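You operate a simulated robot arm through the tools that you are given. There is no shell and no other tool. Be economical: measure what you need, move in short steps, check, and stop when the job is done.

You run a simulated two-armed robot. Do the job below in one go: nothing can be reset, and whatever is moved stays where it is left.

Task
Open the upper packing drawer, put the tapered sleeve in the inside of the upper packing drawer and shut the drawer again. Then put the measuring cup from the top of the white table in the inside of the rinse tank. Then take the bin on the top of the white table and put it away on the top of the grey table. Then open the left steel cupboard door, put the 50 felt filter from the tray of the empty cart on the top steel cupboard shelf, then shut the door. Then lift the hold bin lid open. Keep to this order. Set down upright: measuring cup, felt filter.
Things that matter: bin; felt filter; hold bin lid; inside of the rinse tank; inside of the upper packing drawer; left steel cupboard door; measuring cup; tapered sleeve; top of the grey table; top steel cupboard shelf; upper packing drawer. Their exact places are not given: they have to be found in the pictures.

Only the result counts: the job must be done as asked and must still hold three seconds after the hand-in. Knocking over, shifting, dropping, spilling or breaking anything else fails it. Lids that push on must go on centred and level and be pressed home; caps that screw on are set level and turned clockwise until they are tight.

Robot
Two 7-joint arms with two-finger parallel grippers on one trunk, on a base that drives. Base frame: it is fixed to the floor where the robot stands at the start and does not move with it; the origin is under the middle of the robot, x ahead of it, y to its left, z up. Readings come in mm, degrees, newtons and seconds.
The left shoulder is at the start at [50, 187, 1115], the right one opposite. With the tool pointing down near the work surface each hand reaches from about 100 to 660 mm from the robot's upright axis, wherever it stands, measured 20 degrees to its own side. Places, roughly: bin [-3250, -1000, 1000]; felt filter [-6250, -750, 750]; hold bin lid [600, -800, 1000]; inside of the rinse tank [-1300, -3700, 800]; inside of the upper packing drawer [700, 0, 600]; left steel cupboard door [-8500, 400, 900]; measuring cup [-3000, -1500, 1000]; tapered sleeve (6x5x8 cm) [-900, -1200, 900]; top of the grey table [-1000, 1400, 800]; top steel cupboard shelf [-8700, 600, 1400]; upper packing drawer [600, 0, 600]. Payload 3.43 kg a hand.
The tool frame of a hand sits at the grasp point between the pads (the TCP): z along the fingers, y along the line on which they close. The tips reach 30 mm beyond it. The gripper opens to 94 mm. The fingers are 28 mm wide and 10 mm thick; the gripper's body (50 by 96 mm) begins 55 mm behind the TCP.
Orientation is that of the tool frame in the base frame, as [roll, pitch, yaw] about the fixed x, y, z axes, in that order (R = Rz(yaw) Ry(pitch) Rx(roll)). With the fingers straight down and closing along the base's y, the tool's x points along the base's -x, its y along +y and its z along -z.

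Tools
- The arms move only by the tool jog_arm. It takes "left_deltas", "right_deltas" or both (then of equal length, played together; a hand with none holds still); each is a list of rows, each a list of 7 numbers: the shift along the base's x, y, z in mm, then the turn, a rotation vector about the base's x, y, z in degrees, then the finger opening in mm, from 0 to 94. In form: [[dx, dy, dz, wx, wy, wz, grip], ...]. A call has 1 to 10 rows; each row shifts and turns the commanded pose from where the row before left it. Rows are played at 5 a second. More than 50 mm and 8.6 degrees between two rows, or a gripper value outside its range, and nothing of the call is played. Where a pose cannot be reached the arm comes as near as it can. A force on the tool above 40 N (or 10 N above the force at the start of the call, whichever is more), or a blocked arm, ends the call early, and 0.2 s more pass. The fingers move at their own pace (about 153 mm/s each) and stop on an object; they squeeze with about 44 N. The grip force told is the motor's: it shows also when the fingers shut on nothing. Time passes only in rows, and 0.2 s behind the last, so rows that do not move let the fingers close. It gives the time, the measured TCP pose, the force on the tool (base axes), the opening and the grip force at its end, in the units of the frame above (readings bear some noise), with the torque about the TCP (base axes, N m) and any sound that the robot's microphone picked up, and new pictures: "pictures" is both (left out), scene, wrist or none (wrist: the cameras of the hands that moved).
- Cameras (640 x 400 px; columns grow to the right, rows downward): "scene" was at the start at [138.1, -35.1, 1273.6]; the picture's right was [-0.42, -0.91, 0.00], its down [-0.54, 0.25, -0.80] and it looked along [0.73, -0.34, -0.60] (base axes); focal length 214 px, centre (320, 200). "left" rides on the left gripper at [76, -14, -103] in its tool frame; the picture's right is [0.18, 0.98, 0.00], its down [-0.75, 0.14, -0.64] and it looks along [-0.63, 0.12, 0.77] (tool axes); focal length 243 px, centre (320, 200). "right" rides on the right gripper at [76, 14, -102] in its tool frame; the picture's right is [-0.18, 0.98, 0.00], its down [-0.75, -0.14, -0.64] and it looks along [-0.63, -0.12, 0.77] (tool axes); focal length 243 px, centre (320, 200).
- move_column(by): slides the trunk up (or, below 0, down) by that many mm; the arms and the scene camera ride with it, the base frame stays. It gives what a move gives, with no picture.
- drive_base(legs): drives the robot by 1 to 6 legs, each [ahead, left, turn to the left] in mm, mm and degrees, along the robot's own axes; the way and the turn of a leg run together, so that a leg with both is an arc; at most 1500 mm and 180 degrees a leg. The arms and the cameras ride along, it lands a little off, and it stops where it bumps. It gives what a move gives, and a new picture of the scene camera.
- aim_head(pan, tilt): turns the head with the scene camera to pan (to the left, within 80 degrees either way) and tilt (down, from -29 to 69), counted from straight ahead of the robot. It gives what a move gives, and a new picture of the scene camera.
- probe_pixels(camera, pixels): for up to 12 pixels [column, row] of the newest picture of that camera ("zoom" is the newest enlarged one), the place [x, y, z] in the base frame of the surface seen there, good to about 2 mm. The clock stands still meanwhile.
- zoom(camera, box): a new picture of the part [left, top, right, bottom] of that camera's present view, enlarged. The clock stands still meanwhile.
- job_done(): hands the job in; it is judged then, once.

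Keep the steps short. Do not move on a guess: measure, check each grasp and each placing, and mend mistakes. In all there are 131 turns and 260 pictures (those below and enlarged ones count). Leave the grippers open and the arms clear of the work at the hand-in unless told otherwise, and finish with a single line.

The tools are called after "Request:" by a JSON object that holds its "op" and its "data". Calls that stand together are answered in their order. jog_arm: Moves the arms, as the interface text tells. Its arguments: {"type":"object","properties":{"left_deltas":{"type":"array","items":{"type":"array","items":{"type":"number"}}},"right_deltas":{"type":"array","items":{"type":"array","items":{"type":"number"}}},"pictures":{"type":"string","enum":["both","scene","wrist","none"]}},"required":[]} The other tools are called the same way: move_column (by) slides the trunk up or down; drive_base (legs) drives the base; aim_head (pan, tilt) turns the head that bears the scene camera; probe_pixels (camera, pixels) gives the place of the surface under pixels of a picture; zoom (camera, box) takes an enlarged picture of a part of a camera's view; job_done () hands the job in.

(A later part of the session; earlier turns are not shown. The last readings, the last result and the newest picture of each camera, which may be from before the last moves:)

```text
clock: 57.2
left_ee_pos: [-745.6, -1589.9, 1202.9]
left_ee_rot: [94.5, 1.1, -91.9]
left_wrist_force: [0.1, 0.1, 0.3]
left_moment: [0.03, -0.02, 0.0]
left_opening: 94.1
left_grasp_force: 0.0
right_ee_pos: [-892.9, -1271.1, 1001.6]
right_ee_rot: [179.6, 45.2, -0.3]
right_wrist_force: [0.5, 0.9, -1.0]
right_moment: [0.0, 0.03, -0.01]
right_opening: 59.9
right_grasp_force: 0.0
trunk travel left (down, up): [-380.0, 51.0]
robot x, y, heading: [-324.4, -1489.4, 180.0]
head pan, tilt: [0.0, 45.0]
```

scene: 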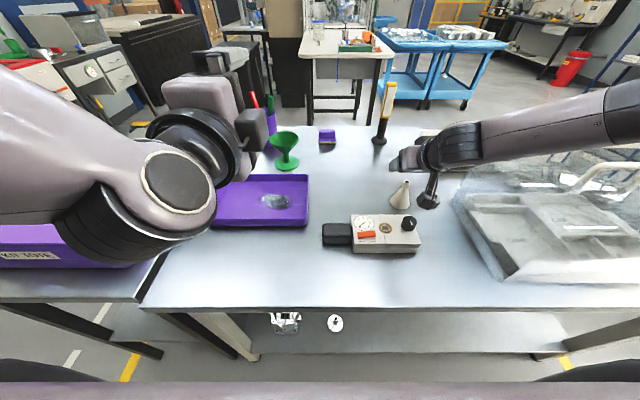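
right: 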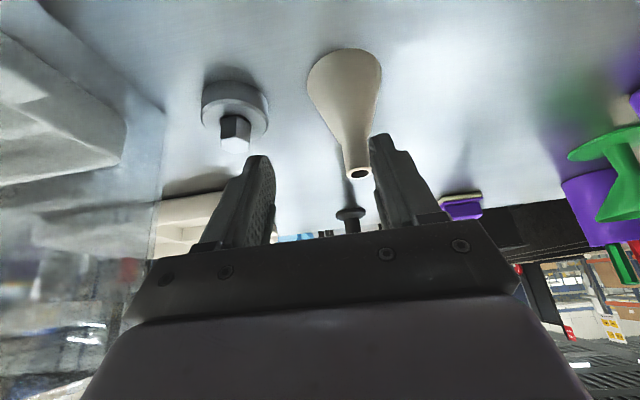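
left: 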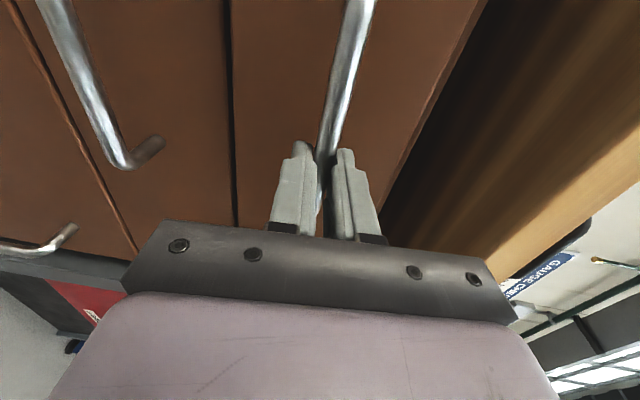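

Now target TCP [-902,-1248,932]: shift +23 in y, then down 69.

Request:
{"op": "jog_arm", "data": {"right_deltas": [[0, 23, 0, 0, 0, 0, 60], [-3, 0, -23, 0, 0, 0, 60], [-3, 0, -23, 0, 0, 0, 60], [-3, 0, -23, 0, 0, 0, 60], [0, 0, 0, 0, 0, 0, 60]], "pictures": "wrist"}}

Request:
{"op": "zoom", "data": {"camera": "scene", "box": [340, 120, 500, 220]}}

```text
clock: 58.4
left_ee_pos: [-745.4, -1587.9, 1203.3]
left_ee_rot: [94.6, 1.2, -91.9]
left_wrist_force: [0.1, -0.6, -0.3]
left_moment: [-0.02, -0.01, 0.01]
left_opening: 93.8
left_grasp_force: 0.0
right_ee_pos: [-901.5, -1246.6, 933.3]
right_ee_rot: [179.6, 45.2, -0.3]
right_wrist_force: [0.9, -0.6, 0.2]
right_moment: [0.03, 0.02, 0.0]
right_opening: 60.1
right_grasp_force: 0.0
trunk travel left (down, up): [-380.0, 51.0]
robot x, y, heading: [-323.1, -1487.9, 179.9]
head pan, tilt: [0.0, 45.0]
```

right: 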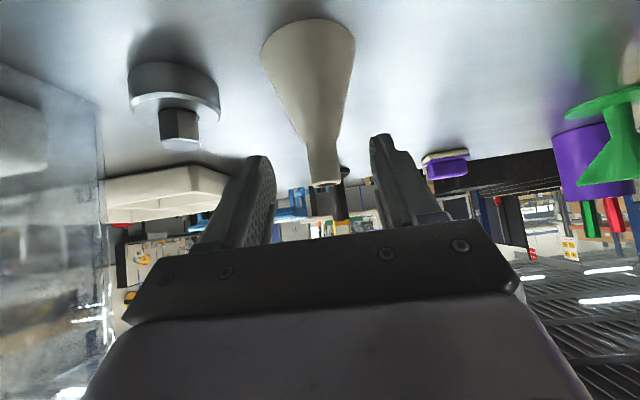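

```text
4.00 times, centred on (420, 170) of scene
```

zoom: 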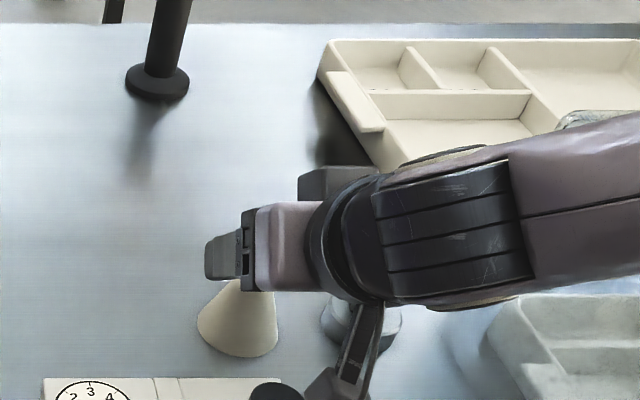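

The neck is centred between the fingers. I close and lift 30 mm gently, then check.

Request:
{"op": "jog_arm", "data": {"right_deltas": [[0, 0, 0, 0, 0, 0, 12], [0, 0, 0, 0, 0, 0, 0], [0, 0, 0, 0, 0, 0, 0], [0, 0, 0, 0, 0, 0, 0]], "pictures": "none"}}

Request:
{"op": "jog_arm", "data": {"right_deltas": [[0, 0, 10, 0, 0, 0, 0], [0, 0, 20, 0, 0, 0, 0], [0, 0, 20, 0, 0, 0, 0]]}}

```text
clock: 59.4
left_ee_pos: [-745.8, -1588.2, 1202.6]
left_ee_rot: [94.6, 1.2, -91.8]
left_wrist_force: [0.6, -0.1, 1.4]
left_moment: [0.03, -0.03, 0.03]
left_opening: 94.0
left_grasp_force: 0.0
right_ee_pos: [-901.2, -1247.1, 933.2]
right_ee_rot: [179.5, 45.2, -0.3]
right_wrist_force: [0.0, 0.0, -0.7]
right_moment: [-0.02, -0.01, 0.0]
right_opening: 16.3
right_grasp_force: 44.1
trunk travel left (down, up): [-380.0, 51.0]
robot x, y, heading: [-326.8, -1489.4, 179.8]
head pan, tilt: [0.0, 45.0]
```

```text
clock: 60.2
left_ee_pos: [-746.4, -1588.5, 1200.9]
left_ee_rot: [94.6, 1.3, -91.9]
left_wrist_force: [-0.4, 0.6, -0.8]
left_moment: [0.01, 0.01, 0.0]
left_opening: 94.1
left_grasp_force: 0.0
right_ee_pos: [-902.6, -1247.8, 982.6]
right_ee_rot: [179.7, 45.1, -0.2]
right_wrist_force: [-0.2, -1.1, -0.7]
right_moment: [-0.02, -0.04, -0.01]
right_opening: 16.4
right_grasp_force: 43.9
trunk travel left (down, up): [-380.0, 51.0]
robot x, y, heading: [-325.0, -1487.5, 179.9]
head pan, tilt: [0.0, 45.0]
```

scene: 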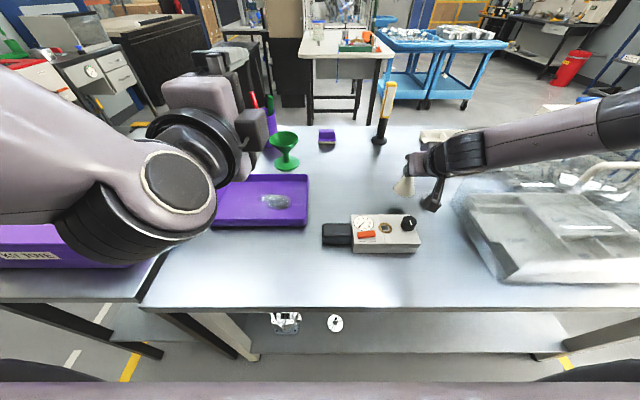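
right: 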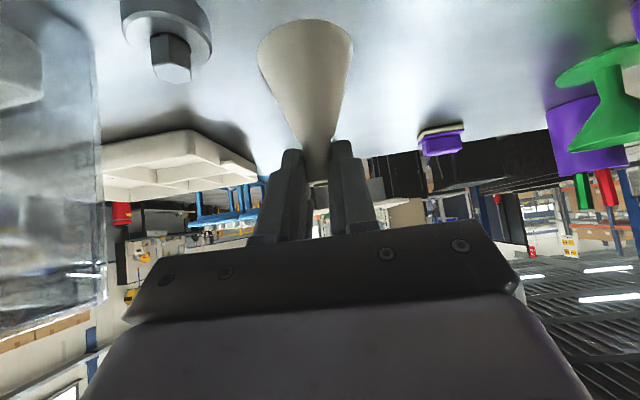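

The sleeve is held. I lift 60 more, back off, turn right to north, drive up the aisle and face the drawer.

Request:
{"op": "jog_arm", "data": {"right_deltas": [[0, 0, 30, 0, 0, 0, 0], [0, 0, 30, 0, 0, 0, 0]], "pictures": "none"}}

Request:
{"op": "drive_base", "data": {"legs": [[-250, 0, 0], [0, 0, -90], [850, 0, 0], [0, 220, 0], [770, 0, 0]]}}

```text
clock: 60.8
left_ee_pos: [-745.5, -1587.7, 1202.5]
left_ee_rot: [94.6, 1.1, -91.9]
left_wrist_force: [-0.1, 0.0, 0.0]
left_moment: [-0.01, -0.01, 0.0]
left_opening: 94.1
left_grasp_force: 0.0
right_ee_pos: [-902.0, -1248.4, 1042.0]
right_ee_rot: [179.6, 45.1, -0.3]
right_wrist_force: [-0.3, -0.2, -1.2]
right_moment: [0.0, -0.04, 0.0]
right_opening: 16.2
right_grasp_force: 44.0
trunk travel left (down, up): [-380.0, 51.0]
robot x, y, heading: [-325.1, -1491.4, 179.7]
head pan, tilt: [0.0, 45.0]
```

```text
clock: 75.7
left_ee_pos: [-388.2, 554.8, 1203.9]
left_ee_rot: [94.5, 1.2, 178.1]
left_wrist_force: [0.5, -0.1, -0.1]
left_moment: [0.0, 0.02, 0.04]
left_opening: 94.0
left_grasp_force: 0.0
right_ee_pos: [-48.7, 710.0, 1042.4]
right_ee_rot: [179.6, 45.2, -90.3]
right_wrist_force: [-0.2, -0.1, -1.1]
right_moment: [0.02, 0.02, -0.01]
right_opening: 16.1
right_grasp_force: 44.1
trunk travel left (down, up): [-380.0, 51.0]
robot x, y, heading: [-291.3, 134.4, 89.5]
head pan, tilt: [0.0, 45.0]
```

scene: 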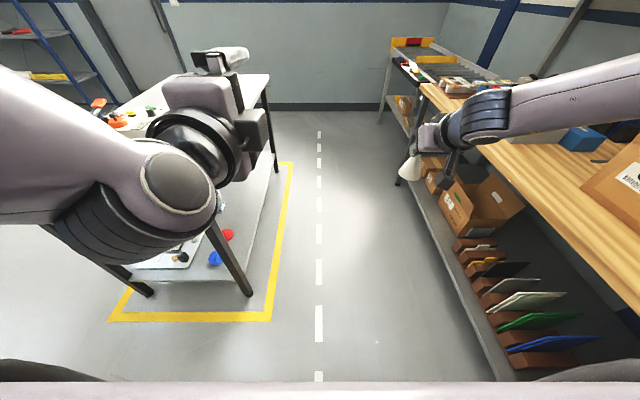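

Clear so far. I turn right to face the drawer.

Request:
{"op": "drive_base", "data": {"legs": [[-20, 40, -89.5]]}}

Request:
{"op": "aim_head", "data": {"pan": 0, "tilt": 60}}

```text
clock: 80.0
left_ee_pos: [96.7, 232.0, 1201.9]
left_ee_rot: [94.6, 1.3, 86.1]
left_wrist_force: [0.3, 0.6, 0.1]
left_moment: [0.0, 0.02, 0.0]
left_opening: 93.9
left_grasp_force: 0.0
right_ee_pos: [239.1, -114.4, 1041.2]
right_ee_rot: [179.5, 45.1, 177.7]
right_wrist_force: [1.0, 0.4, -1.0]
right_moment: [0.0, -0.01, -0.01]
right_opening: 16.2
right_grasp_force: 43.7
trunk travel left (down, up): [-380.0, 51.0]
robot x, y, heading: [-326.6, 149.1, -2.1]
head pan, tilt: [0.0, 45.0]
```

scene: 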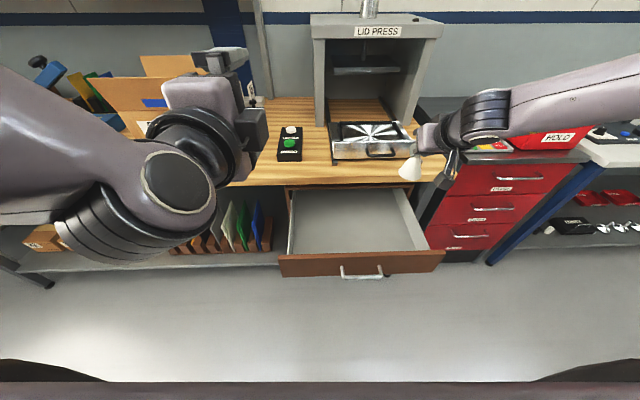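

```text
clock: 80.7
left_ee_pos: [95.2, 231.5, 1202.7]
left_ee_rot: [94.6, 1.2, 86.2]
left_wrist_force: [1.4, 0.1, -0.5]
left_moment: [-0.03, -0.03, 0.01]
left_opening: 93.9
left_grasp_force: 0.1
right_ee_pos: [238.7, -114.1, 1041.9]
right_ee_rot: [179.7, 45.1, 177.7]
right_wrist_force: [-0.1, 1.1, -0.7]
right_moment: [0.0, 0.0, 0.01]
right_opening: 16.0
right_grasp_force: 43.8
trunk travel left (down, up): [-380.0, 51.0]
robot x, y, heading: [-327.2, 145.2, -2.2]
head pan, tilt: [0.0, 60.0]
```

scene: 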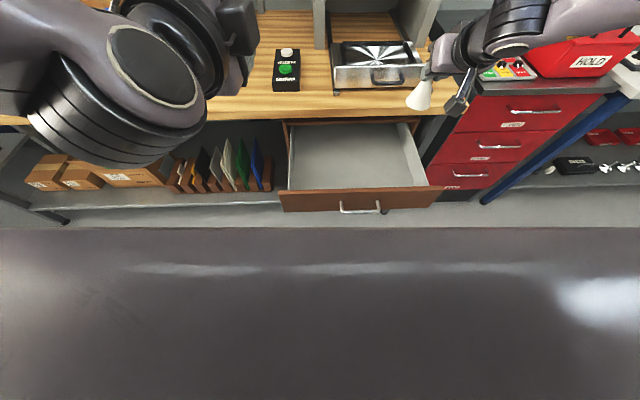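

Request:
{"op": "probe_pixels", "data": {"camera": "scene", "pixels": [[360, 160], [320, 180], [400, 180], [360, 187], [360, 190], [290, 188], [432, 185], [418, 165], [360, 205], [420, 108], [410, 175], [340, 140]]}}

```text
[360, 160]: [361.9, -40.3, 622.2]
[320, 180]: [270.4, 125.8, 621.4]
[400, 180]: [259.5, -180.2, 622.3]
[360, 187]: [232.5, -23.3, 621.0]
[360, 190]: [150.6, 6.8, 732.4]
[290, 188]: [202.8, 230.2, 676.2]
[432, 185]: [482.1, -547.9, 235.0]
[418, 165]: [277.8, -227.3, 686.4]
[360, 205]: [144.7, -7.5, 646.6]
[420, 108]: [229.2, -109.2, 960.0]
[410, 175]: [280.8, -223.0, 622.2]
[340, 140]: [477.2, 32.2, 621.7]
```

Drawer floor z=622, front panel x≈150 top 732. The wrist camera must clear the front panel, so I need TCP x≈335, y≈-34. Drive 72 ahead and 75 left, then jog the remainder.

Request:
{"op": "drive_base", "data": {"legs": [[72, 75, 2]]}}

Request:
{"op": "jog_arm", "data": {"right_deltas": [[12, 0, 0, 0, 0, 0, 0], [12, 0, 0, 0, 0, 0, 0]], "pictures": "none"}}

Request:
{"op": "move_column", "data": {"by": -200}}

Request:
{"op": "aim_head", "data": {"pan": -5, "tilt": 50}}

```text
clock: 81.9
left_ee_pos: [165.1, 320.1, 1202.2]
left_ee_rot: [94.5, 1.2, 88.2]
left_wrist_force: [0.5, 0.5, 0.1]
left_moment: [-0.01, 0.01, -0.01]
left_opening: 94.1
left_grasp_force: 0.0
right_ee_pos: [322.1, -20.3, 1041.8]
right_ee_rot: [179.7, 45.0, 179.8]
right_wrist_force: [0.0, 0.7, -0.5]
right_moment: [-0.04, 0.01, -0.01]
right_opening: 16.0
right_grasp_force: 43.5
trunk travel left (down, up): [-380.0, 51.0]
robot x, y, heading: [-257.0, 220.1, -0.3]
head pan, tilt: [0.0, 60.0]
```

scene: 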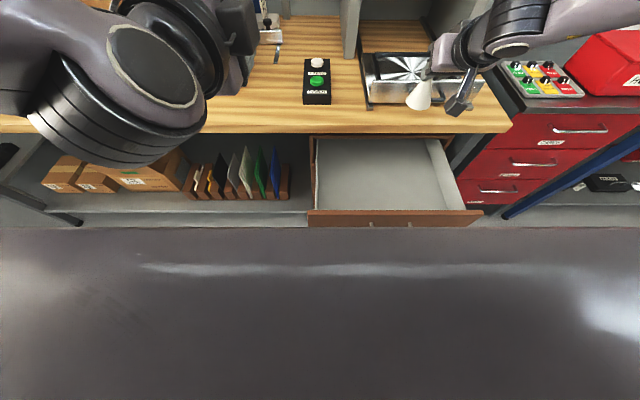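

```text
clock: 82.5
left_ee_pos: [164.8, 319.0, 1202.6]
left_ee_rot: [94.6, 1.3, 88.1]
left_wrist_force: [-0.3, 0.2, -0.4]
left_moment: [0.0, -0.02, 0.01]
left_opening: 93.9
left_grasp_force: 0.1
right_ee_pos: [346.8, -18.9, 1042.2]
right_ee_rot: [179.6, 45.2, 179.7]
right_wrist_force: [-0.3, 0.7, 0.2]
right_moment: [-0.01, 0.0, -0.02]
right_opening: 16.0
right_grasp_force: 44.1
trunk travel left (down, up): [-380.0, 51.0]
robot x, y, heading: [-256.4, 221.0, -0.1]
head pan, tilt: [0.0, 60.0]
```

```text
clock: 83.9
left_ee_pos: [164.0, 319.4, 1066.6]
left_ee_rot: [94.6, 1.1, 88.1]
left_wrist_force: [0.2, -0.8, 0.3]
left_moment: [0.0, 0.01, -0.01]
left_opening: 94.0
left_grasp_force: 0.0
right_ee_pos: [353.8, -16.8, 929.6]
right_ee_rot: [179.3, 48.0, 179.8]
right_wrist_force: [3.1, 1.2, 14.7]
right_moment: [-0.09, -0.73, 0.01]
right_opening: 15.9
right_grasp_force: 43.5
trunk travel left (down, up): [-245.0, 187.0]
robot x, y, heading: [-255.3, 217.0, 0.2]
head pan, tilt: [0.0, 60.0]
stopped: the force on the tool passed its limit (the readings are from after the stop); the commanded pose is now the measured one
```

```text
clock: 84.6
left_ee_pos: [164.6, 319.9, 1067.3]
left_ee_rot: [94.5, 1.1, 88.1]
left_wrist_force: [0.9, -0.3, 0.7]
left_moment: [-0.01, 0.01, 0.0]
left_opening: 93.6
left_grasp_force: 0.2
right_ee_pos: [353.3, -16.4, 929.2]
right_ee_rot: [179.5, 47.8, 179.9]
right_wrist_force: [6.7, 0.1, 22.3]
right_moment: [-0.17, -1.29, 0.05]
right_opening: 15.8
right_grasp_force: 44.0
trunk travel left (down, up): [-245.0, 187.0]
robot x, y, heading: [-256.0, 221.0, 0.3]
head pan, tilt: [-5.0, 50.0]
```

scene: 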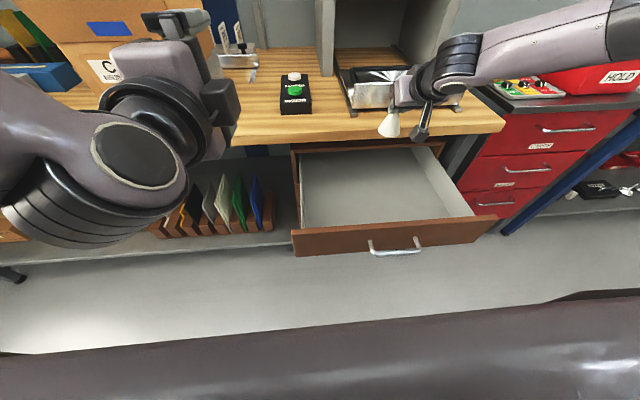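

Contact: the cone came down on the bench/press tray edge. I raise the column 60 and back off.

Request:
{"op": "move_column", "data": {"by": 60}}

Request:
{"op": "drive_base", "data": {"legs": [[-45, 0, 0]]}}

Request:
{"op": "zoom", "data": {"camera": "scene", "box": [280, 50, 520, 200]}}

Request:
{"op": "probe_pixels", "data": {"camera": "scene", "pixels": [[372, 92], [356, 92], [480, 125], [360, 132], [340, 110], [320, 135]]}}

```text
clock: 85.6
left_ee_pos: [164.5, 318.2, 1126.9]
left_ee_rot: [94.5, 1.3, 88.1]
left_wrist_force: [-0.6, 0.0, -0.2]
left_moment: [0.04, 0.0, 0.02]
left_opening: 93.9
left_grasp_force: 0.0
right_ee_pos: [352.8, -18.8, 982.2]
right_ee_rot: [179.6, 47.1, 179.9]
right_wrist_force: [0.6, -0.6, -0.2]
right_moment: [0.0, 0.01, 0.0]
right_opening: 16.0
right_grasp_force: 43.9
trunk travel left (down, up): [-305.0, 127.0]
robot x, y, heading: [-255.9, 219.5, 0.1]
head pan, tilt: [-5.0, 50.0]
```

```text
clock: 86.5
left_ee_pos: [118.3, 318.4, 1127.3]
left_ee_rot: [94.6, 1.2, 88.2]
left_wrist_force: [0.0, 0.2, 0.5]
left_moment: [0.01, 0.0, 0.02]
left_opening: 93.9
left_grasp_force: 0.1
right_ee_pos: [306.7, -17.5, 983.9]
right_ee_rot: [179.5, 47.2, 179.8]
right_wrist_force: [-0.4, -0.9, -0.5]
right_moment: [0.01, 0.01, -0.03]
right_opening: 15.9
right_grasp_force: 44.0
trunk travel left (down, up): [-305.0, 127.0]
robot x, y, heading: [-300.6, 223.0, -0.2]
head pan, tilt: [-5.0, 50.0]
```

scene: 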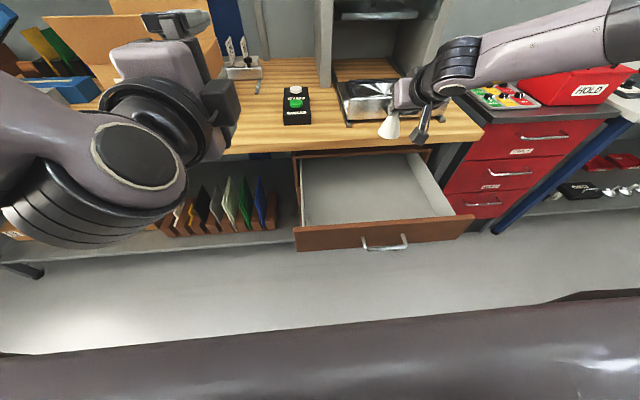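

```text
2.67 times, centred on (400, 125) of scene
```

zoom: 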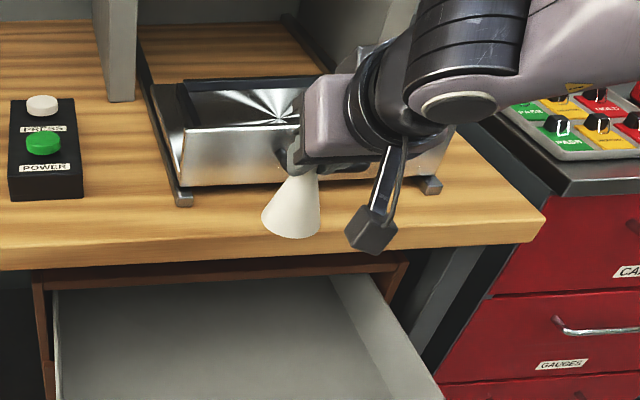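

```text
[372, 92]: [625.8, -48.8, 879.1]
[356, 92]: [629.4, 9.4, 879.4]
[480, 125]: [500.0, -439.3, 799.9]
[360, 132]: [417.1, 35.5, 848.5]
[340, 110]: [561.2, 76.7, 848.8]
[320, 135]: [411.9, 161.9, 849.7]
```

Bench top is z=849; at x≈322 the cone clears the bench edge (385) and camera clears the drawer front. Move 15 ahead, lower 240, look.

Request:
{"op": "drive_base", "data": {"legs": [[15, 0, 0]]}}

Request:
{"op": "move_column", "data": {"by": -230}}

Request:
{"op": "aim_head", "data": {"pan": -20, "tilt": 50}}

Request:
{"op": "jog_arm", "data": {"right_deltas": [[0, 0, 0, 0, 0, 0, 0]], "pictures": "wrist"}}

```text
clock: 87.3
left_ee_pos: [136.3, 320.0, 1127.7]
left_ee_rot: [94.6, 1.2, 88.1]
left_wrist_force: [-1.1, -0.9, -0.4]
left_moment: [0.01, 0.0, -0.01]
left_opening: 94.1
left_grasp_force: 0.1
right_ee_pos: [322.3, -18.7, 983.9]
right_ee_rot: [179.4, 47.3, 179.8]
right_wrist_force: [0.5, 1.1, -1.5]
right_moment: [0.02, 0.01, 0.01]
right_opening: 16.1
right_grasp_force: 43.8
trunk travel left (down, up): [-305.0, 127.0]
robot x, y, heading: [-290.6, 220.7, -0.0]
head pan, tilt: [-5.0, 50.0]
```

scene: 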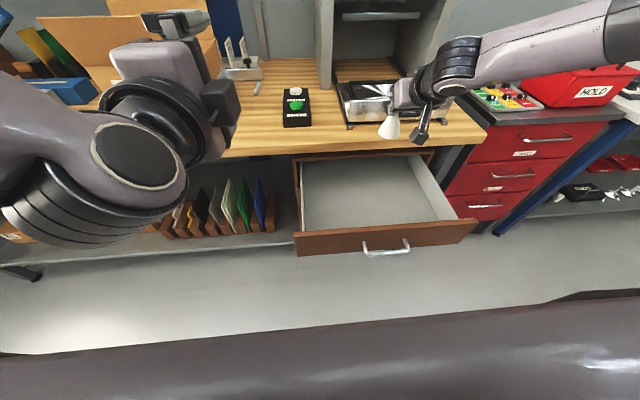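

```text
clock: 89.7
left_ee_pos: [134.3, 319.7, 897.2]
left_ee_rot: [94.6, 1.3, 88.3]
left_wrist_force: [-0.3, 0.1, 0.0]
left_moment: [0.03, 0.01, 0.04]
left_opening: 94.2
left_grasp_force: 0.1
right_ee_pos: [322.2, -17.7, 753.6]
right_ee_rot: [179.5, 47.1, 179.8]
right_wrist_force: [-0.5, -0.6, -1.2]
right_moment: [0.0, 0.03, 0.0]
right_opening: 16.0
right_grasp_force: 44.2
trunk travel left (down, up): [-75.0, 357.0]
robot x, y, heading: [-284.1, 219.3, 0.1]
head pan, tilt: [-5.0, 50.0]
```

```text
clock: 90.5
left_ee_pos: [134.0, 318.5, 897.2]
left_ee_rot: [94.6, 1.2, 88.3]
left_wrist_force: [0.0, 0.0, -1.0]
left_moment: [0.02, 0.0, 0.0]
left_opening: 93.8
left_grasp_force: 0.0
right_ee_pos: [322.4, -16.9, 754.7]
right_ee_rot: [179.6, 47.2, 179.8]
right_wrist_force: [-0.2, 0.3, -0.8]
right_moment: [-0.04, 0.02, 0.01]
right_opening: 15.9
right_grasp_force: 44.0
trunk travel left (down, up): [-75.0, 357.0]
robot x, y, heading: [-282.5, 220.5, -0.2]
head pan, tilt: [-20.0, 50.0]
```

scene: 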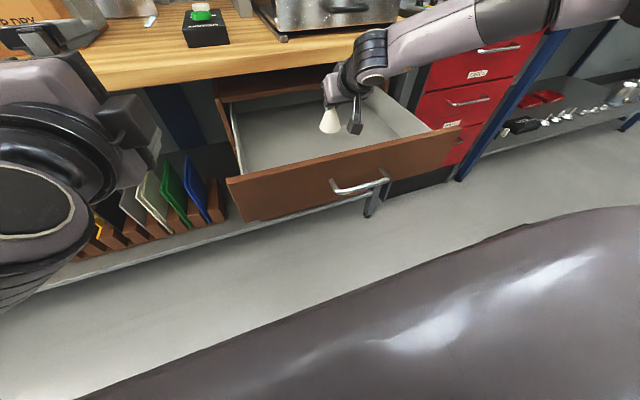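

```text
clock: 90.9
left_ee_pos: [134.4, 319.0, 896.1]
left_ee_rot: [94.5, 1.2, 88.2]
left_wrist_force: [-0.4, 0.2, 0.4]
left_moment: [0.02, -0.01, -0.02]
left_opening: 93.6
left_grasp_force: 0.1
right_ee_pos: [322.1, -17.1, 752.9]
right_ee_rot: [179.4, 47.2, 179.8]
right_wrist_force: [0.3, 0.4, -0.5]
right_moment: [-0.02, 0.0, -0.02]
right_opening: 16.0
right_grasp_force: 43.9
trunk travel left (down, up): [-75.0, 357.0]
robot x, y, heading: [-283.7, 220.7, -0.2]
head pan, tilt: [-20.0, 50.0]
```

right: 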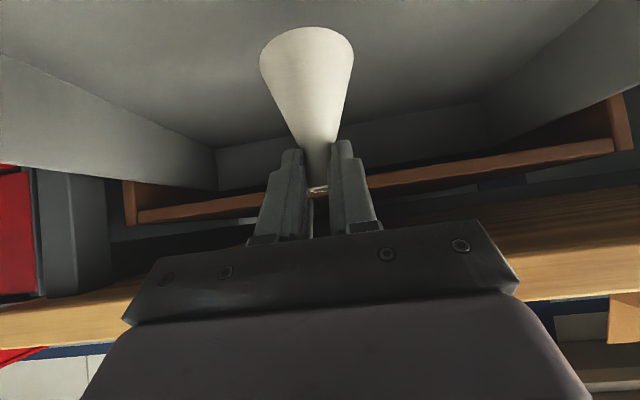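

Good clearance. Lower 40 more and then feel for the drawer floor with small steps.

Request:
{"op": "move_column", "data": {"by": -40}}

Request:
{"op": "jog_arm", "data": {"right_deltas": [[0, 0, -2, 0, 0, 0, 0], [0, 0, -2, 0, 0, 0, 0], [0, 0, -2, 0, 0, 0, 0], [0, 0, 0, 0, 0, 0, 0]], "pictures": "scene"}}

Request:
{"op": "zoom", "data": {"camera": "scene", "box": [240, 50, 480, 200]}}

```text
clock: 91.7
left_ee_pos: [133.9, 319.4, 856.8]
left_ee_rot: [94.5, 1.2, 88.2]
left_wrist_force: [0.8, 0.3, 0.1]
left_moment: [0.0, -0.02, 0.0]
left_opening: 94.1
left_grasp_force: 0.0
right_ee_pos: [321.6, -17.1, 714.1]
right_ee_rot: [179.5, 47.2, 179.7]
right_wrist_force: [0.6, -0.1, -1.5]
right_moment: [-0.03, 0.04, 0.0]
right_opening: 16.0
right_grasp_force: 43.5
trunk travel left (down, up): [-35.0, 397.0]
robot x, y, heading: [-286.3, 217.6, -0.1]
head pan, tilt: [-20.0, 50.0]
```

```text
clock: 92.7
left_ee_pos: [134.1, 319.2, 858.3]
left_ee_rot: [94.6, 1.2, 88.2]
left_wrist_force: [1.0, -0.1, -0.2]
left_moment: [-0.02, 0.01, 0.03]
left_opening: 94.0
left_grasp_force: 0.1
right_ee_pos: [321.6, -16.9, 708.5]
right_ee_rot: [179.5, 47.2, 179.8]
right_wrist_force: [-0.3, 0.3, -1.5]
right_moment: [-0.01, 0.01, -0.01]
right_opening: 16.1
right_grasp_force: 44.2
trunk travel left (down, up): [-35.0, 397.0]
robot x, y, heading: [-286.6, 219.3, 0.2]
head pan, tilt: [-20.0, 50.0]
```

scene: 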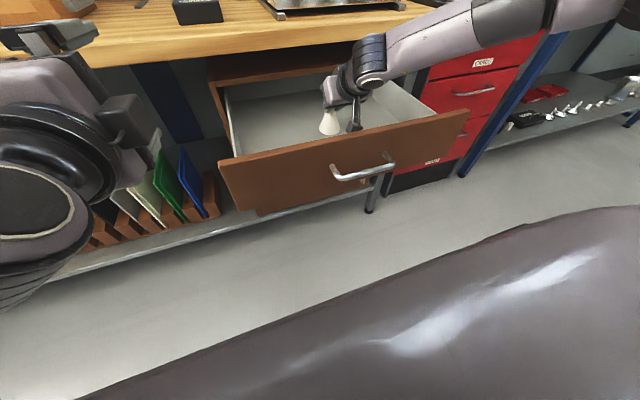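

```text
2.67 times, centred on (360, 125) of scene
```

zoom: 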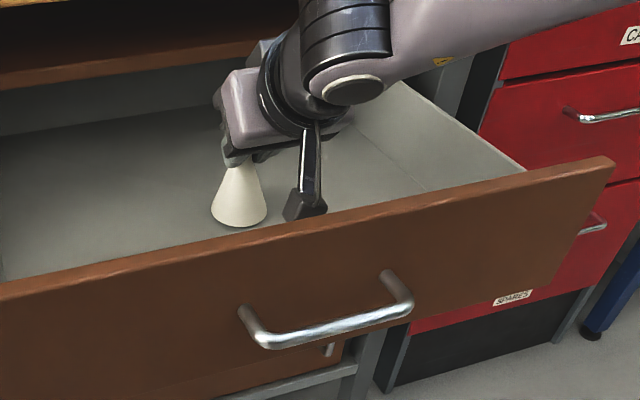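

Still free; a few more small steps down until contact.

Request:
{"op": "jog_arm", "data": {"right_deltas": [[0, 0, -1.5, 0, 0, 0, 0], [0, 0, -1.5, 0, 0, 0, 0], [0, 0, -1.5, 0, 0, 0, 0], [0, 0, 0, 0, 0, 0, 0]], "pictures": "none"}}

Request:
{"op": "probe_pixels", "data": {"camera": "zoom", "pixels": [[238, 222], [236, 228], [215, 215], [262, 215]]}}

```text
clock: 93.7
left_ee_pos: [134.9, 319.7, 857.8]
left_ee_rot: [94.5, 1.2, 88.2]
left_wrist_force: [0.3, -0.6, -0.2]
left_moment: [0.0, 0.03, 0.01]
left_opening: 94.1
left_grasp_force: 0.0
right_ee_pos: [320.9, -16.6, 704.0]
right_ee_rot: [179.5, 47.4, 179.8]
right_wrist_force: [-1.4, -1.6, 6.6]
right_moment: [-0.06, 0.12, -0.04]
right_opening: 15.7
right_grasp_force: 44.0
trunk travel left (down, up): [-35.0, 397.0]
robot x, y, heading: [-289.0, 223.2, 0.1]
head pan, tilt: [-20.0, 50.0]
```

```text
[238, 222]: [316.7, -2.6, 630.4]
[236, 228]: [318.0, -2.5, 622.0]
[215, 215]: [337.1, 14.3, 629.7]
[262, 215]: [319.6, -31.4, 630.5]
```

Contact (6.6 N). Open and rise straight up.

Request:
{"op": "jog_arm", "data": {"right_deltas": [[0, 0, 0, 0, 0, 0, 30], [0, 0, 0, 0, 0, 0, 60], [0, 0, 0, 0, 0, 0, 60], [0, 0, 20, 0, 0, 0, 60], [0, 0, 30, 0, 0, 0, 60], [0, 0, 30, 0, 0, 0, 60]], "pictures": "scene"}}

Request:
{"op": "zoom", "data": {"camera": "scene", "box": [240, 50, 480, 200]}}

```text
clock: 95.1
left_ee_pos: [133.7, 318.8, 857.1]
left_ee_rot: [94.6, 1.2, 88.1]
left_wrist_force: [-0.1, -0.2, -0.3]
left_moment: [0.01, 0.0, -0.01]
left_opening: 93.9
left_grasp_force: 0.0
right_ee_pos: [322.7, -17.1, 782.5]
right_ee_rot: [179.5, 47.3, 179.8]
right_wrist_force: [-0.1, -0.8, 0.5]
right_moment: [0.01, 0.03, 0.02]
right_opening: 59.8
right_grasp_force: 0.1
trunk travel left (down, up): [-35.0, 397.0]
robot x, y, heading: [-287.6, 220.8, -0.3]
head pan, tilt: [-20.0, 50.0]
```

scene: 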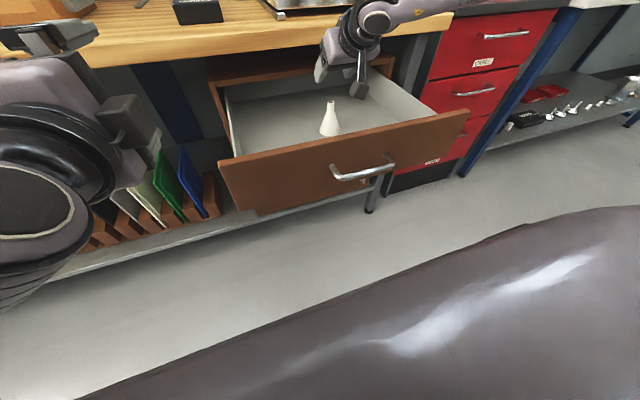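

```text
2.67 times, centred on (360, 125) of scene
```

zoom: 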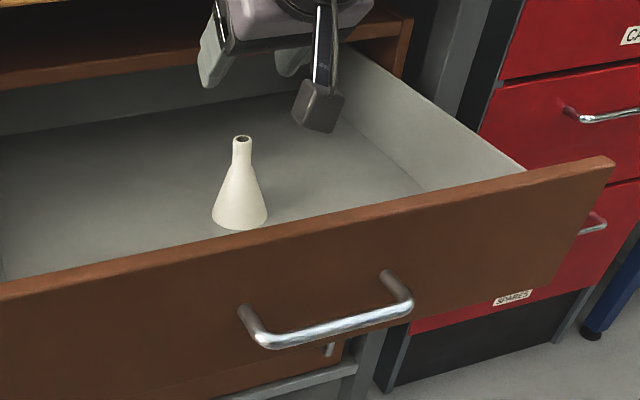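

The sleeve stands in the drawer. Raise the right hand clear first, back off, then bring the right hand in (untilting) and lower the closed left hand for pushing.

Request:
{"op": "jog_arm", "data": {"right_deltas": [[0, 0, 40, 0, 0, 0, 60], [0, 0, 40, 0, 0, 0, 60], [0, 0, 40, 0, 0, 0, 60], [0, 0, 40, 0, 0, 0, 60], [0, 0, 40, 0, 0, 0, 60]], "pictures": "none"}}

Request:
{"op": "drive_base", "data": {"legs": [[-130, 0, 0]]}}

Request:
{"op": "jog_arm", "data": {"right_deltas": [[-35, 0, 10, 0, 7.8, 0, 90], [-35, 0, 10, 0, 7.8, 0, 90], [-35, 0, 10, 0, 7.8, 0, 90], [-35, 0, 10, 0, 7.8, 0, 90], [-35, 0, 10, 0, 7.8, 0, 90], [-35, 0, 10, 0, 7.8, 0, 90]], "left_deltas": [[0, 0, -24, 0, 0, 0, 0], [0, 0, -24, 0, 0, 0, 0], [0, 0, -24, 0, 0, 0, 0], [0, 0, -24, 0, 0, 0, 0], [0, 0, -24, 0, 0, 0, 0], [0, 0, -24, 0, 0, 0, 0]], "pictures": "none"}}

Request:
{"op": "drive_base", "data": {"legs": [[0, -310, 0]]}}

```text
clock: 96.3
left_ee_pos: [134.3, 319.3, 857.4]
left_ee_rot: [94.7, 1.2, 88.3]
left_wrist_force: [-0.1, -0.3, 0.3]
left_moment: [0.03, -0.04, -0.03]
left_opening: 93.9
left_grasp_force: 0.0
right_ee_pos: [318.4, -21.6, 972.0]
right_ee_rot: [179.5, 47.1, 179.6]
right_wrist_force: [0.3, 0.0, -0.1]
right_moment: [-0.01, -0.03, 0.04]
right_opening: 59.7
right_grasp_force: 0.0
right hand out of reach, approached as far as the arm can: row 5
trunk travel left (down, up): [-35.0, 397.0]
robot x, y, heading: [-288.8, 218.8, -0.3]
head pan, tilt: [-20.0, 50.0]
```

```text
clock: 97.6
left_ee_pos: [6.3, 318.2, 856.5]
left_ee_rot: [94.6, 1.2, 88.3]
left_wrist_force: [-0.1, 0.7, -0.6]
left_moment: [0.0, 0.01, 0.01]
left_opening: 93.9
left_grasp_force: 0.0
right_ee_pos: [191.3, -20.0, 971.5]
right_ee_rot: [179.5, 47.1, 179.6]
right_wrist_force: [-0.6, 0.2, -0.1]
right_moment: [0.0, 0.01, 0.01]
right_opening: 60.1
right_grasp_force: 0.0
trunk travel left (down, up): [-35.0, 397.0]
robot x, y, heading: [-412.6, 222.1, -0.2]
head pan, tilt: [-20.0, 50.0]
```

scene: 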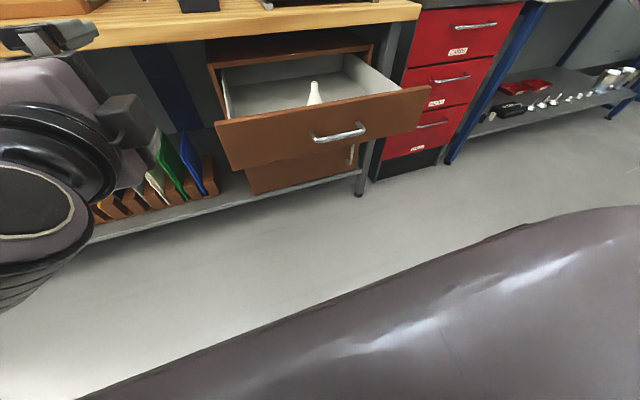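

```text
clock: 99.0
left_ee_pos: [7.3, 319.5, 713.0]
left_ee_rot: [94.5, 1.2, 88.2]
left_wrist_force: [0.3, 0.1, -0.5]
left_moment: [-0.02, 0.01, 0.03]
left_opening: 0.0
left_grasp_force: 32.9
right_ee_pos: [-40.8, -43.9, 1003.4]
right_ee_rot: [179.6, 0.5, 179.8]
right_wrist_force: [0.4, 0.0, -0.3]
right_moment: [0.02, -0.01, -0.03]
right_opening: 89.9
right_grasp_force: 0.1
right hand out of reach, approached as far as the arm can: row 1, 2, 3, 5, 6
trunk travel left (down, up): [-35.0, 397.0]
robot x, y, heading: [-417.7, 219.3, -0.1]
head pan, tilt: [-20.0, 50.0]
```

```text
clock: 101.1
left_ee_pos: [6.4, 4.6, 713.3]
left_ee_rot: [94.6, 1.2, 87.6]
left_wrist_force: [-0.8, -0.2, 0.3]
left_moment: [-0.01, 0.02, -0.01]
left_opening: 0.1
left_grasp_force: 32.9
right_ee_pos: [-42.5, -356.3, 1001.9]
right_ee_rot: [179.5, 0.4, 179.3]
right_wrist_force: [1.0, 0.3, -0.7]
right_moment: [0.02, -0.01, -0.02]
right_opening: 90.2
right_grasp_force: 0.0
trunk travel left (down, up): [-35.0, 397.0]
robot x, y, heading: [-414.5, -92.5, -0.7]
head pan, tilt: [-20.0, 50.0]
```

scene: 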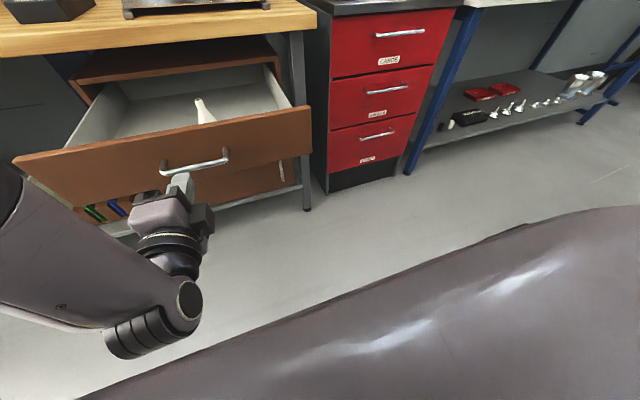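

The left fist is lined up above the handle (tip at x≈36, panel at 147). Drive ahead to push the drawer shut.

Request:
{"op": "drive_base", "data": {"legs": [[105, 0, 0.5], [40, 0, 0], [120, 0, 0], [100, 0, 0]]}}

```text
clock: 104.3
left_ee_pos: [372.5, 9.4, 712.6]
left_ee_rot: [94.5, 1.2, 88.1]
left_wrist_force: [-0.2, 0.4, 0.2]
left_moment: [0.03, 0.02, 0.01]
left_opening: 0.0
left_grasp_force: 33.0
right_ee_pos: [322.7, -354.0, 1003.9]
right_ee_rot: [179.6, 0.5, 180.0]
right_wrist_force: [0.8, 0.4, 0.3]
right_moment: [0.05, 0.02, 0.03]
right_opening: 90.0
right_grasp_force: 0.1
trunk travel left (down, up): [-35.0, 397.0]
robot x, y, heading: [-49.0, -88.3, -0.4]
head pan, tilt: [-20.0, 50.0]
```

scene: 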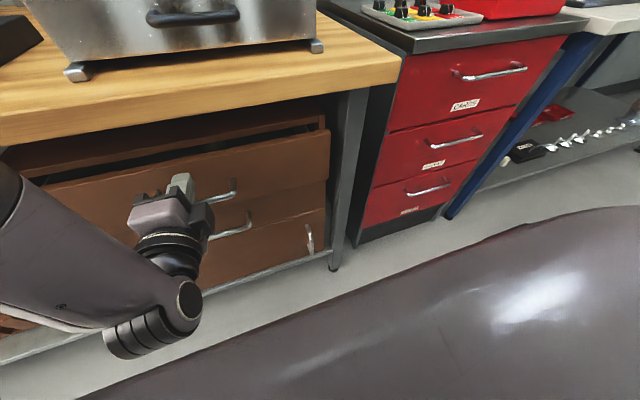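

Request:
{"op": "drive_base", "data": {"legs": [[30, 0, 0]]}}

Request:
{"op": "probe_pixels", "data": {"camera": "scene", "pixels": [[300, 165], [280, 200], [230, 195], [310, 135]]}}

```text
clock: 105.2
left_ee_pos: [395.8, 9.3, 712.0]
left_ee_rot: [94.6, 0.9, 88.0]
left_wrist_force: [-2.2, 0.7, 0.7]
left_moment: [0.02, 0.0, 0.0]
left_opening: 0.0
left_grasp_force: 33.0
right_ee_pos: [352.8, -353.6, 1001.0]
right_ee_rot: [179.6, 0.5, 179.9]
right_wrist_force: [0.4, 0.1, 0.2]
right_moment: [0.0, 0.01, 0.01]
right_opening: 90.2
right_grasp_force: 0.1
trunk travel left (down, up): [-35.0, 397.0]
robot x, y, heading: [-19.6, -85.8, -0.2]
head pan, tilt: [-20.0, 50.0]
stopped in leg 1: the force on the tool passed its limit (the readings are from after the stop); the commanded pose is now the measured one
```

scene: 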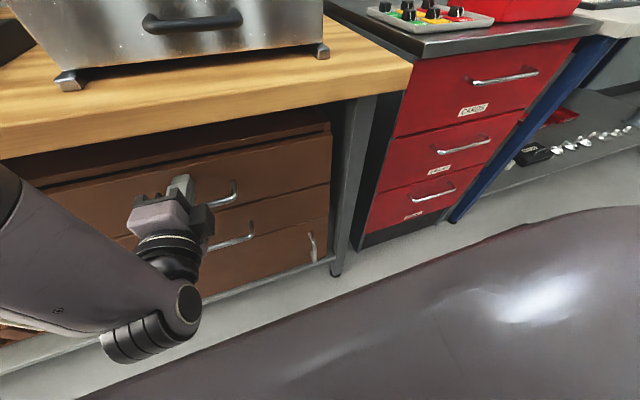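

```text
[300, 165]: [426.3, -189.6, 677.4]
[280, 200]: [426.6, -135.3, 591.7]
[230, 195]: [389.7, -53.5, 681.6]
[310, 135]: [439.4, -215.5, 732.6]
```

The drawer is closed (panel at x=426 as originally). I back away, raise the column and fold the left hand back to pointing down.

Request:
{"op": "drive_base", "data": {"legs": [[-400, 0, 0]]}}

Request:
{"op": "move_column", "data": {"by": 300}}

Request:
{"op": "jog_arm", "data": {"left_deltas": [[0, 10, 10, -4.94, 4.94, 4.94, 60], [0, 10, 10, -4.94, 4.94, 4.94, 60], [0, 10, 10, -4.94, 4.94, 4.94, 60], [0, 10, 10, -4.94, 4.94, 4.94, 60], [0, 10, 10, -4.94, 4.94, 4.94, 60], [0, 10, 10, -4.94, 4.94, 4.94, 60], [0, 10, 10, -4.94, 4.94, 4.94, 60]], "right_deltas": [[0, 0, 0, 0, 0, 0, 90], [0, 0, 0, 0, 0, 0, 90], [0, 0, 0, 0, 0, 0, 90], [0, 0, 0, 0, 0, 0, 90], [0, 0, 0, 0, 0, 0, 90], [0, 0, 0, 0, 0, 0, 90], [0, 0, 0, 0, 0, 0, 90]], "pictures": "none"}}

Request:
{"op": "jog_arm", "data": {"left_deltas": [[0, 10, 0, -4.94, 4.94, 4.94, 60], [0, 10, 0, -4.94, 4.94, 4.94, 60], [0, 10, 0, -4.94, 4.94, 4.94, 60], [0, 10, 0, -4.94, 4.94, 4.94, 60], [0, 10, 0, -4.94, 4.94, 4.94, 60], [0, 10, 0, -4.94, 4.94, 4.94, 60], [0, 10, 0, -4.94, 4.94, 4.94, 60]], "pictures": "scene"}}

```text
clock: 107.7
left_ee_pos: [1.3, 8.8, 711.9]
left_ee_rot: [94.8, 0.9, 87.7]
left_wrist_force: [0.7, 0.8, -0.2]
left_moment: [0.01, 0.01, 0.0]
left_opening: 0.3
left_grasp_force: 33.2
right_ee_pos: [-42.3, -353.9, 1002.8]
right_ee_rot: [179.6, 0.4, 179.6]
right_wrist_force: [0.1, 0.9, 0.8]
right_moment: [0.0, 0.01, 0.01]
right_opening: 90.0
right_grasp_force: 0.1
trunk travel left (down, up): [-35.0, 397.0]
robot x, y, heading: [-415.2, -84.0, -0.1]
head pan, tilt: [-20.0, 50.0]
```

scene: 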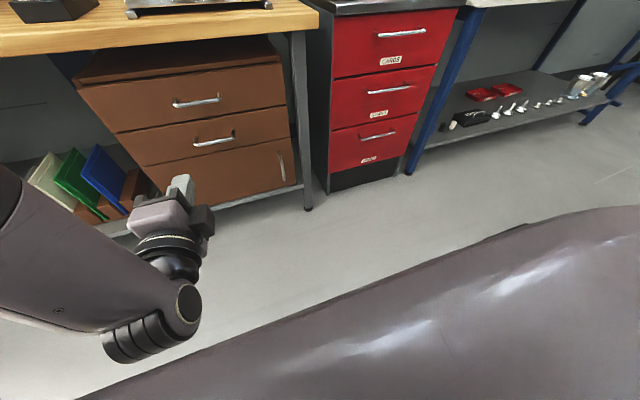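

```text
clock: 110.7
left_ee_pos: [2.5, 7.6, 1011.6]
left_ee_rot: [94.9, 1.0, 87.9]
left_wrist_force: [-0.6, -0.7, 0.5]
left_moment: [-0.01, 0.0, 0.02]
left_opening: 0.2
left_grasp_force: 33.5
right_ee_pos: [-43.3, -353.8, 1301.9]
right_ee_rot: [179.6, 0.3, 179.8]
right_wrist_force: [0.0, -0.1, -0.1]
right_moment: [0.03, -0.06, -0.02]
right_opening: 89.9
right_grasp_force: 0.1
trunk travel left (down, up): [-335.0, 97.0]
robot x, y, heading: [-415.3, -89.9, -0.3]
head pan, tilt: [-20.0, 50.0]
```

```text
clock: 112.3
left_ee_pos: [1.9, 78.3, 1082.6]
left_ee_rot: [139.5, 21.6, 134.1]
left_wrist_force: [0.2, 0.7, -1.7]
left_moment: [0.01, -0.01, 0.02]
left_opening: 60.0
left_grasp_force: 0.1
right_ee_pos: [-42.5, -353.7, 1301.3]
right_ee_rot: [179.6, 0.3, 179.7]
right_wrist_force: [-0.1, -0.2, -0.3]
right_moment: [0.01, -0.01, 0.01]
right_opening: 90.1
right_grasp_force: 0.0
trunk travel left (down, up): [-335.0, 97.0]
robot x, y, heading: [-417.9, -89.7, -0.1]
head pan, tilt: [-20.0, 50.0]
```

```text
clock: 113.9
left_ee_pos: [2.2, 148.9, 1080.4]
left_ee_rot: [-175.2, 2.2, -179.0]
left_wrist_force: [-0.9, -0.3, 0.8]
left_moment: [0.01, 0.02, 0.01]
left_opening: 60.1
left_grasp_force: 0.0
right_ee_pos: [-43.8, -355.1, 1302.0]
right_ee_rot: [179.5, 0.4, 179.6]
right_wrist_force: [-1.1, 0.3, 0.1]
right_moment: [0.04, 0.01, -0.03]
right_opening: 90.1
right_grasp_force: 0.0
trunk travel left (down, up): [-335.0, 97.0]
robot x, y, heading: [-415.3, -85.6, -0.3]
head pan, tilt: [-20.0, 50.0]
```

scene: 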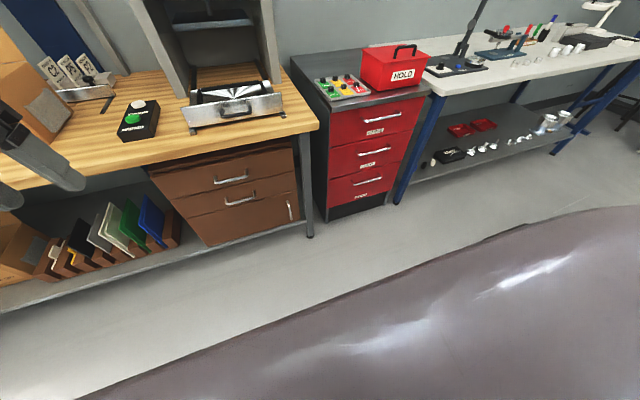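

Drawer shut. Raise the left hand for travel, and turn to face west to see the room.

Request:
{"op": "jog_arm", "data": {"left_deltas": [[-20, 5, 40, -4.8, 0, 0, 60], [-20, 5, 40, 0, -2, 0, 60], [-20, 5, 40, 0, 0, 0, 60], [-20, 5, 40, 0, 0, 0, 60], [-20, 0, 40, 0, 0, 0, 60]], "pictures": "none"}}

Request:
{"op": "drive_base", "data": {"legs": [[0, 100, 180]]}}

Request:
{"op": "aim_head", "data": {"pan": 0, "tilt": 20}}

```text
clock: 115.1
left_ee_pos: [-97.4, 167.6, 1281.4]
left_ee_rot: [-170.5, 4.3, -178.9]
left_wrist_force: [0.5, -0.1, 0.1]
left_moment: [0.04, -0.04, 0.01]
left_opening: 60.0
left_grasp_force: 0.1
right_ee_pos: [-43.6, -355.4, 1302.4]
right_ee_rot: [179.6, 0.5, 179.8]
right_wrist_force: [-0.4, 0.4, 0.7]
right_moment: [0.0, 0.01, -0.01]
right_opening: 89.8
right_grasp_force: 0.1
trunk travel left (down, up): [-335.0, 97.0]
robot x, y, heading: [-418.4, -90.3, -0.5]
head pan, tilt: [-20.0, 50.0]
```

```text
clock: 122.9
left_ee_pos: [-800.7, -346.4, 1282.2]
left_ee_rot: [-170.5, 4.2, 0.8]
left_wrist_force: [-0.4, 0.2, 0.1]
left_moment: [0.0, 0.0, -0.01]
left_opening: 60.2
left_grasp_force: 0.1
right_ee_pos: [-853.8, 177.9, 1301.4]
right_ee_rot: [179.6, 0.4, -0.5]
right_wrist_force: [-0.1, -0.1, -0.1]
right_moment: [-0.02, 0.01, 0.0]
right_opening: 89.8
right_grasp_force: 0.3
trunk travel left (down, up): [-335.0, 97.0]
robot x, y, heading: [-483.9, -92.0, 179.4]
head pan, tilt: [-20.0, 50.0]
cut short: leg 1
```

scene: 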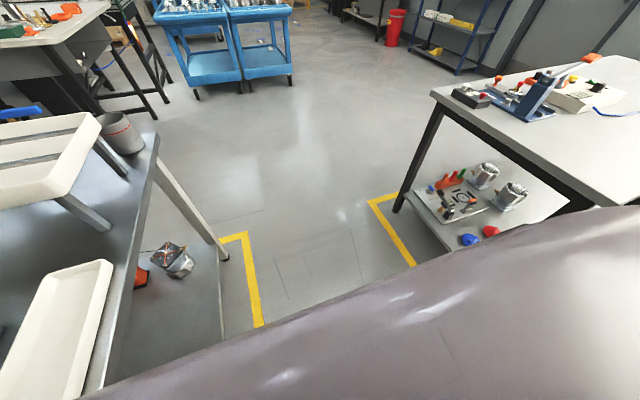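

```text
clock: 123.8
left_ee_pos: [-801.7, -345.8, 1282.3]
left_ee_rot: [-170.4, 4.1, 1.0]
left_wrist_force: [-0.2, 0.5, 0.0]
left_moment: [-0.01, 0.0, 0.01]
left_opening: 60.0
left_grasp_force: 0.0
right_ee_pos: [-854.2, 178.3, 1302.2]
right_ee_rot: [179.5, 0.4, -0.4]
right_wrist_force: [-0.1, -0.1, 0.1]
right_moment: [0.01, -0.03, 0.02]
right_opening: 90.0
right_grasp_force: 0.1
trunk travel left (down, up): [-335.0, 97.0]
robot x, y, heading: [-478.9, -90.4, 179.5]
head pan, tilt: [0.0, 20.0]
```

scene: 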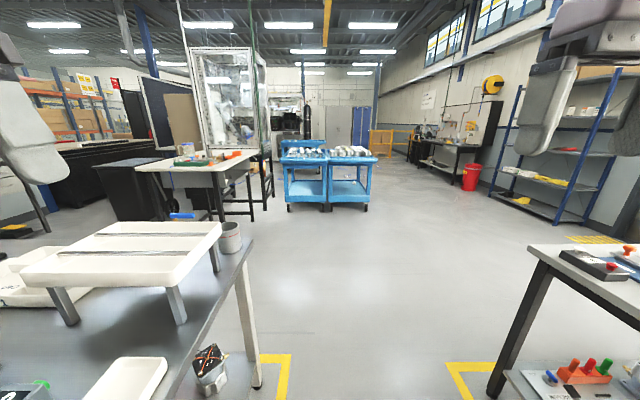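

I probe the geometry of tables and carts ahead.

Request:
{"op": "probe_pixels", "data": {"camera": "scene", "pixels": [[532, 247], [247, 238], [215, 170], [140, 168], [245, 158], [325, 155], [285, 155], [180, 163], [230, 235], [268, 205], [222, 215], [378, 160]]}}

Request:
{"op": "zoom", "data": {"camera": "scene", "box": [120, 110, 400, 240]}}

```text
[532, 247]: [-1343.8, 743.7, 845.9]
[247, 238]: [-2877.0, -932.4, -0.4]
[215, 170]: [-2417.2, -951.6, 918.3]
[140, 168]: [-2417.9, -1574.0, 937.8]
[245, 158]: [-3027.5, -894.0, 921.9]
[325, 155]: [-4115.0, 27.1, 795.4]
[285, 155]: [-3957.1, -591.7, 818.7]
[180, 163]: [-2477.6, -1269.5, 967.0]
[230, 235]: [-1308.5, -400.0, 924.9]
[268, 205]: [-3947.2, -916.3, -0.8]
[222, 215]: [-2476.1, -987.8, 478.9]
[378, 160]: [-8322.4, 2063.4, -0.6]
```

```text
2.29 times, centred on (260, 175) of scene
```

zoom: 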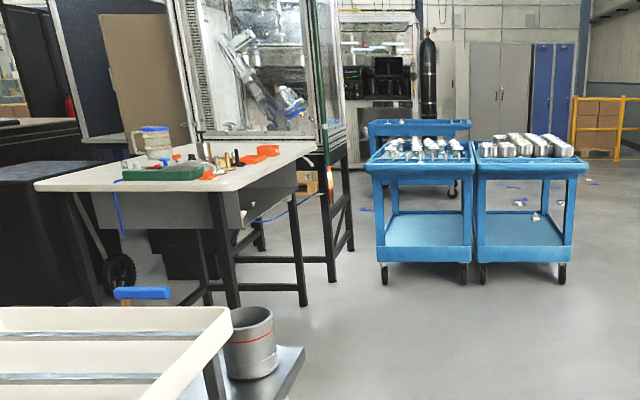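

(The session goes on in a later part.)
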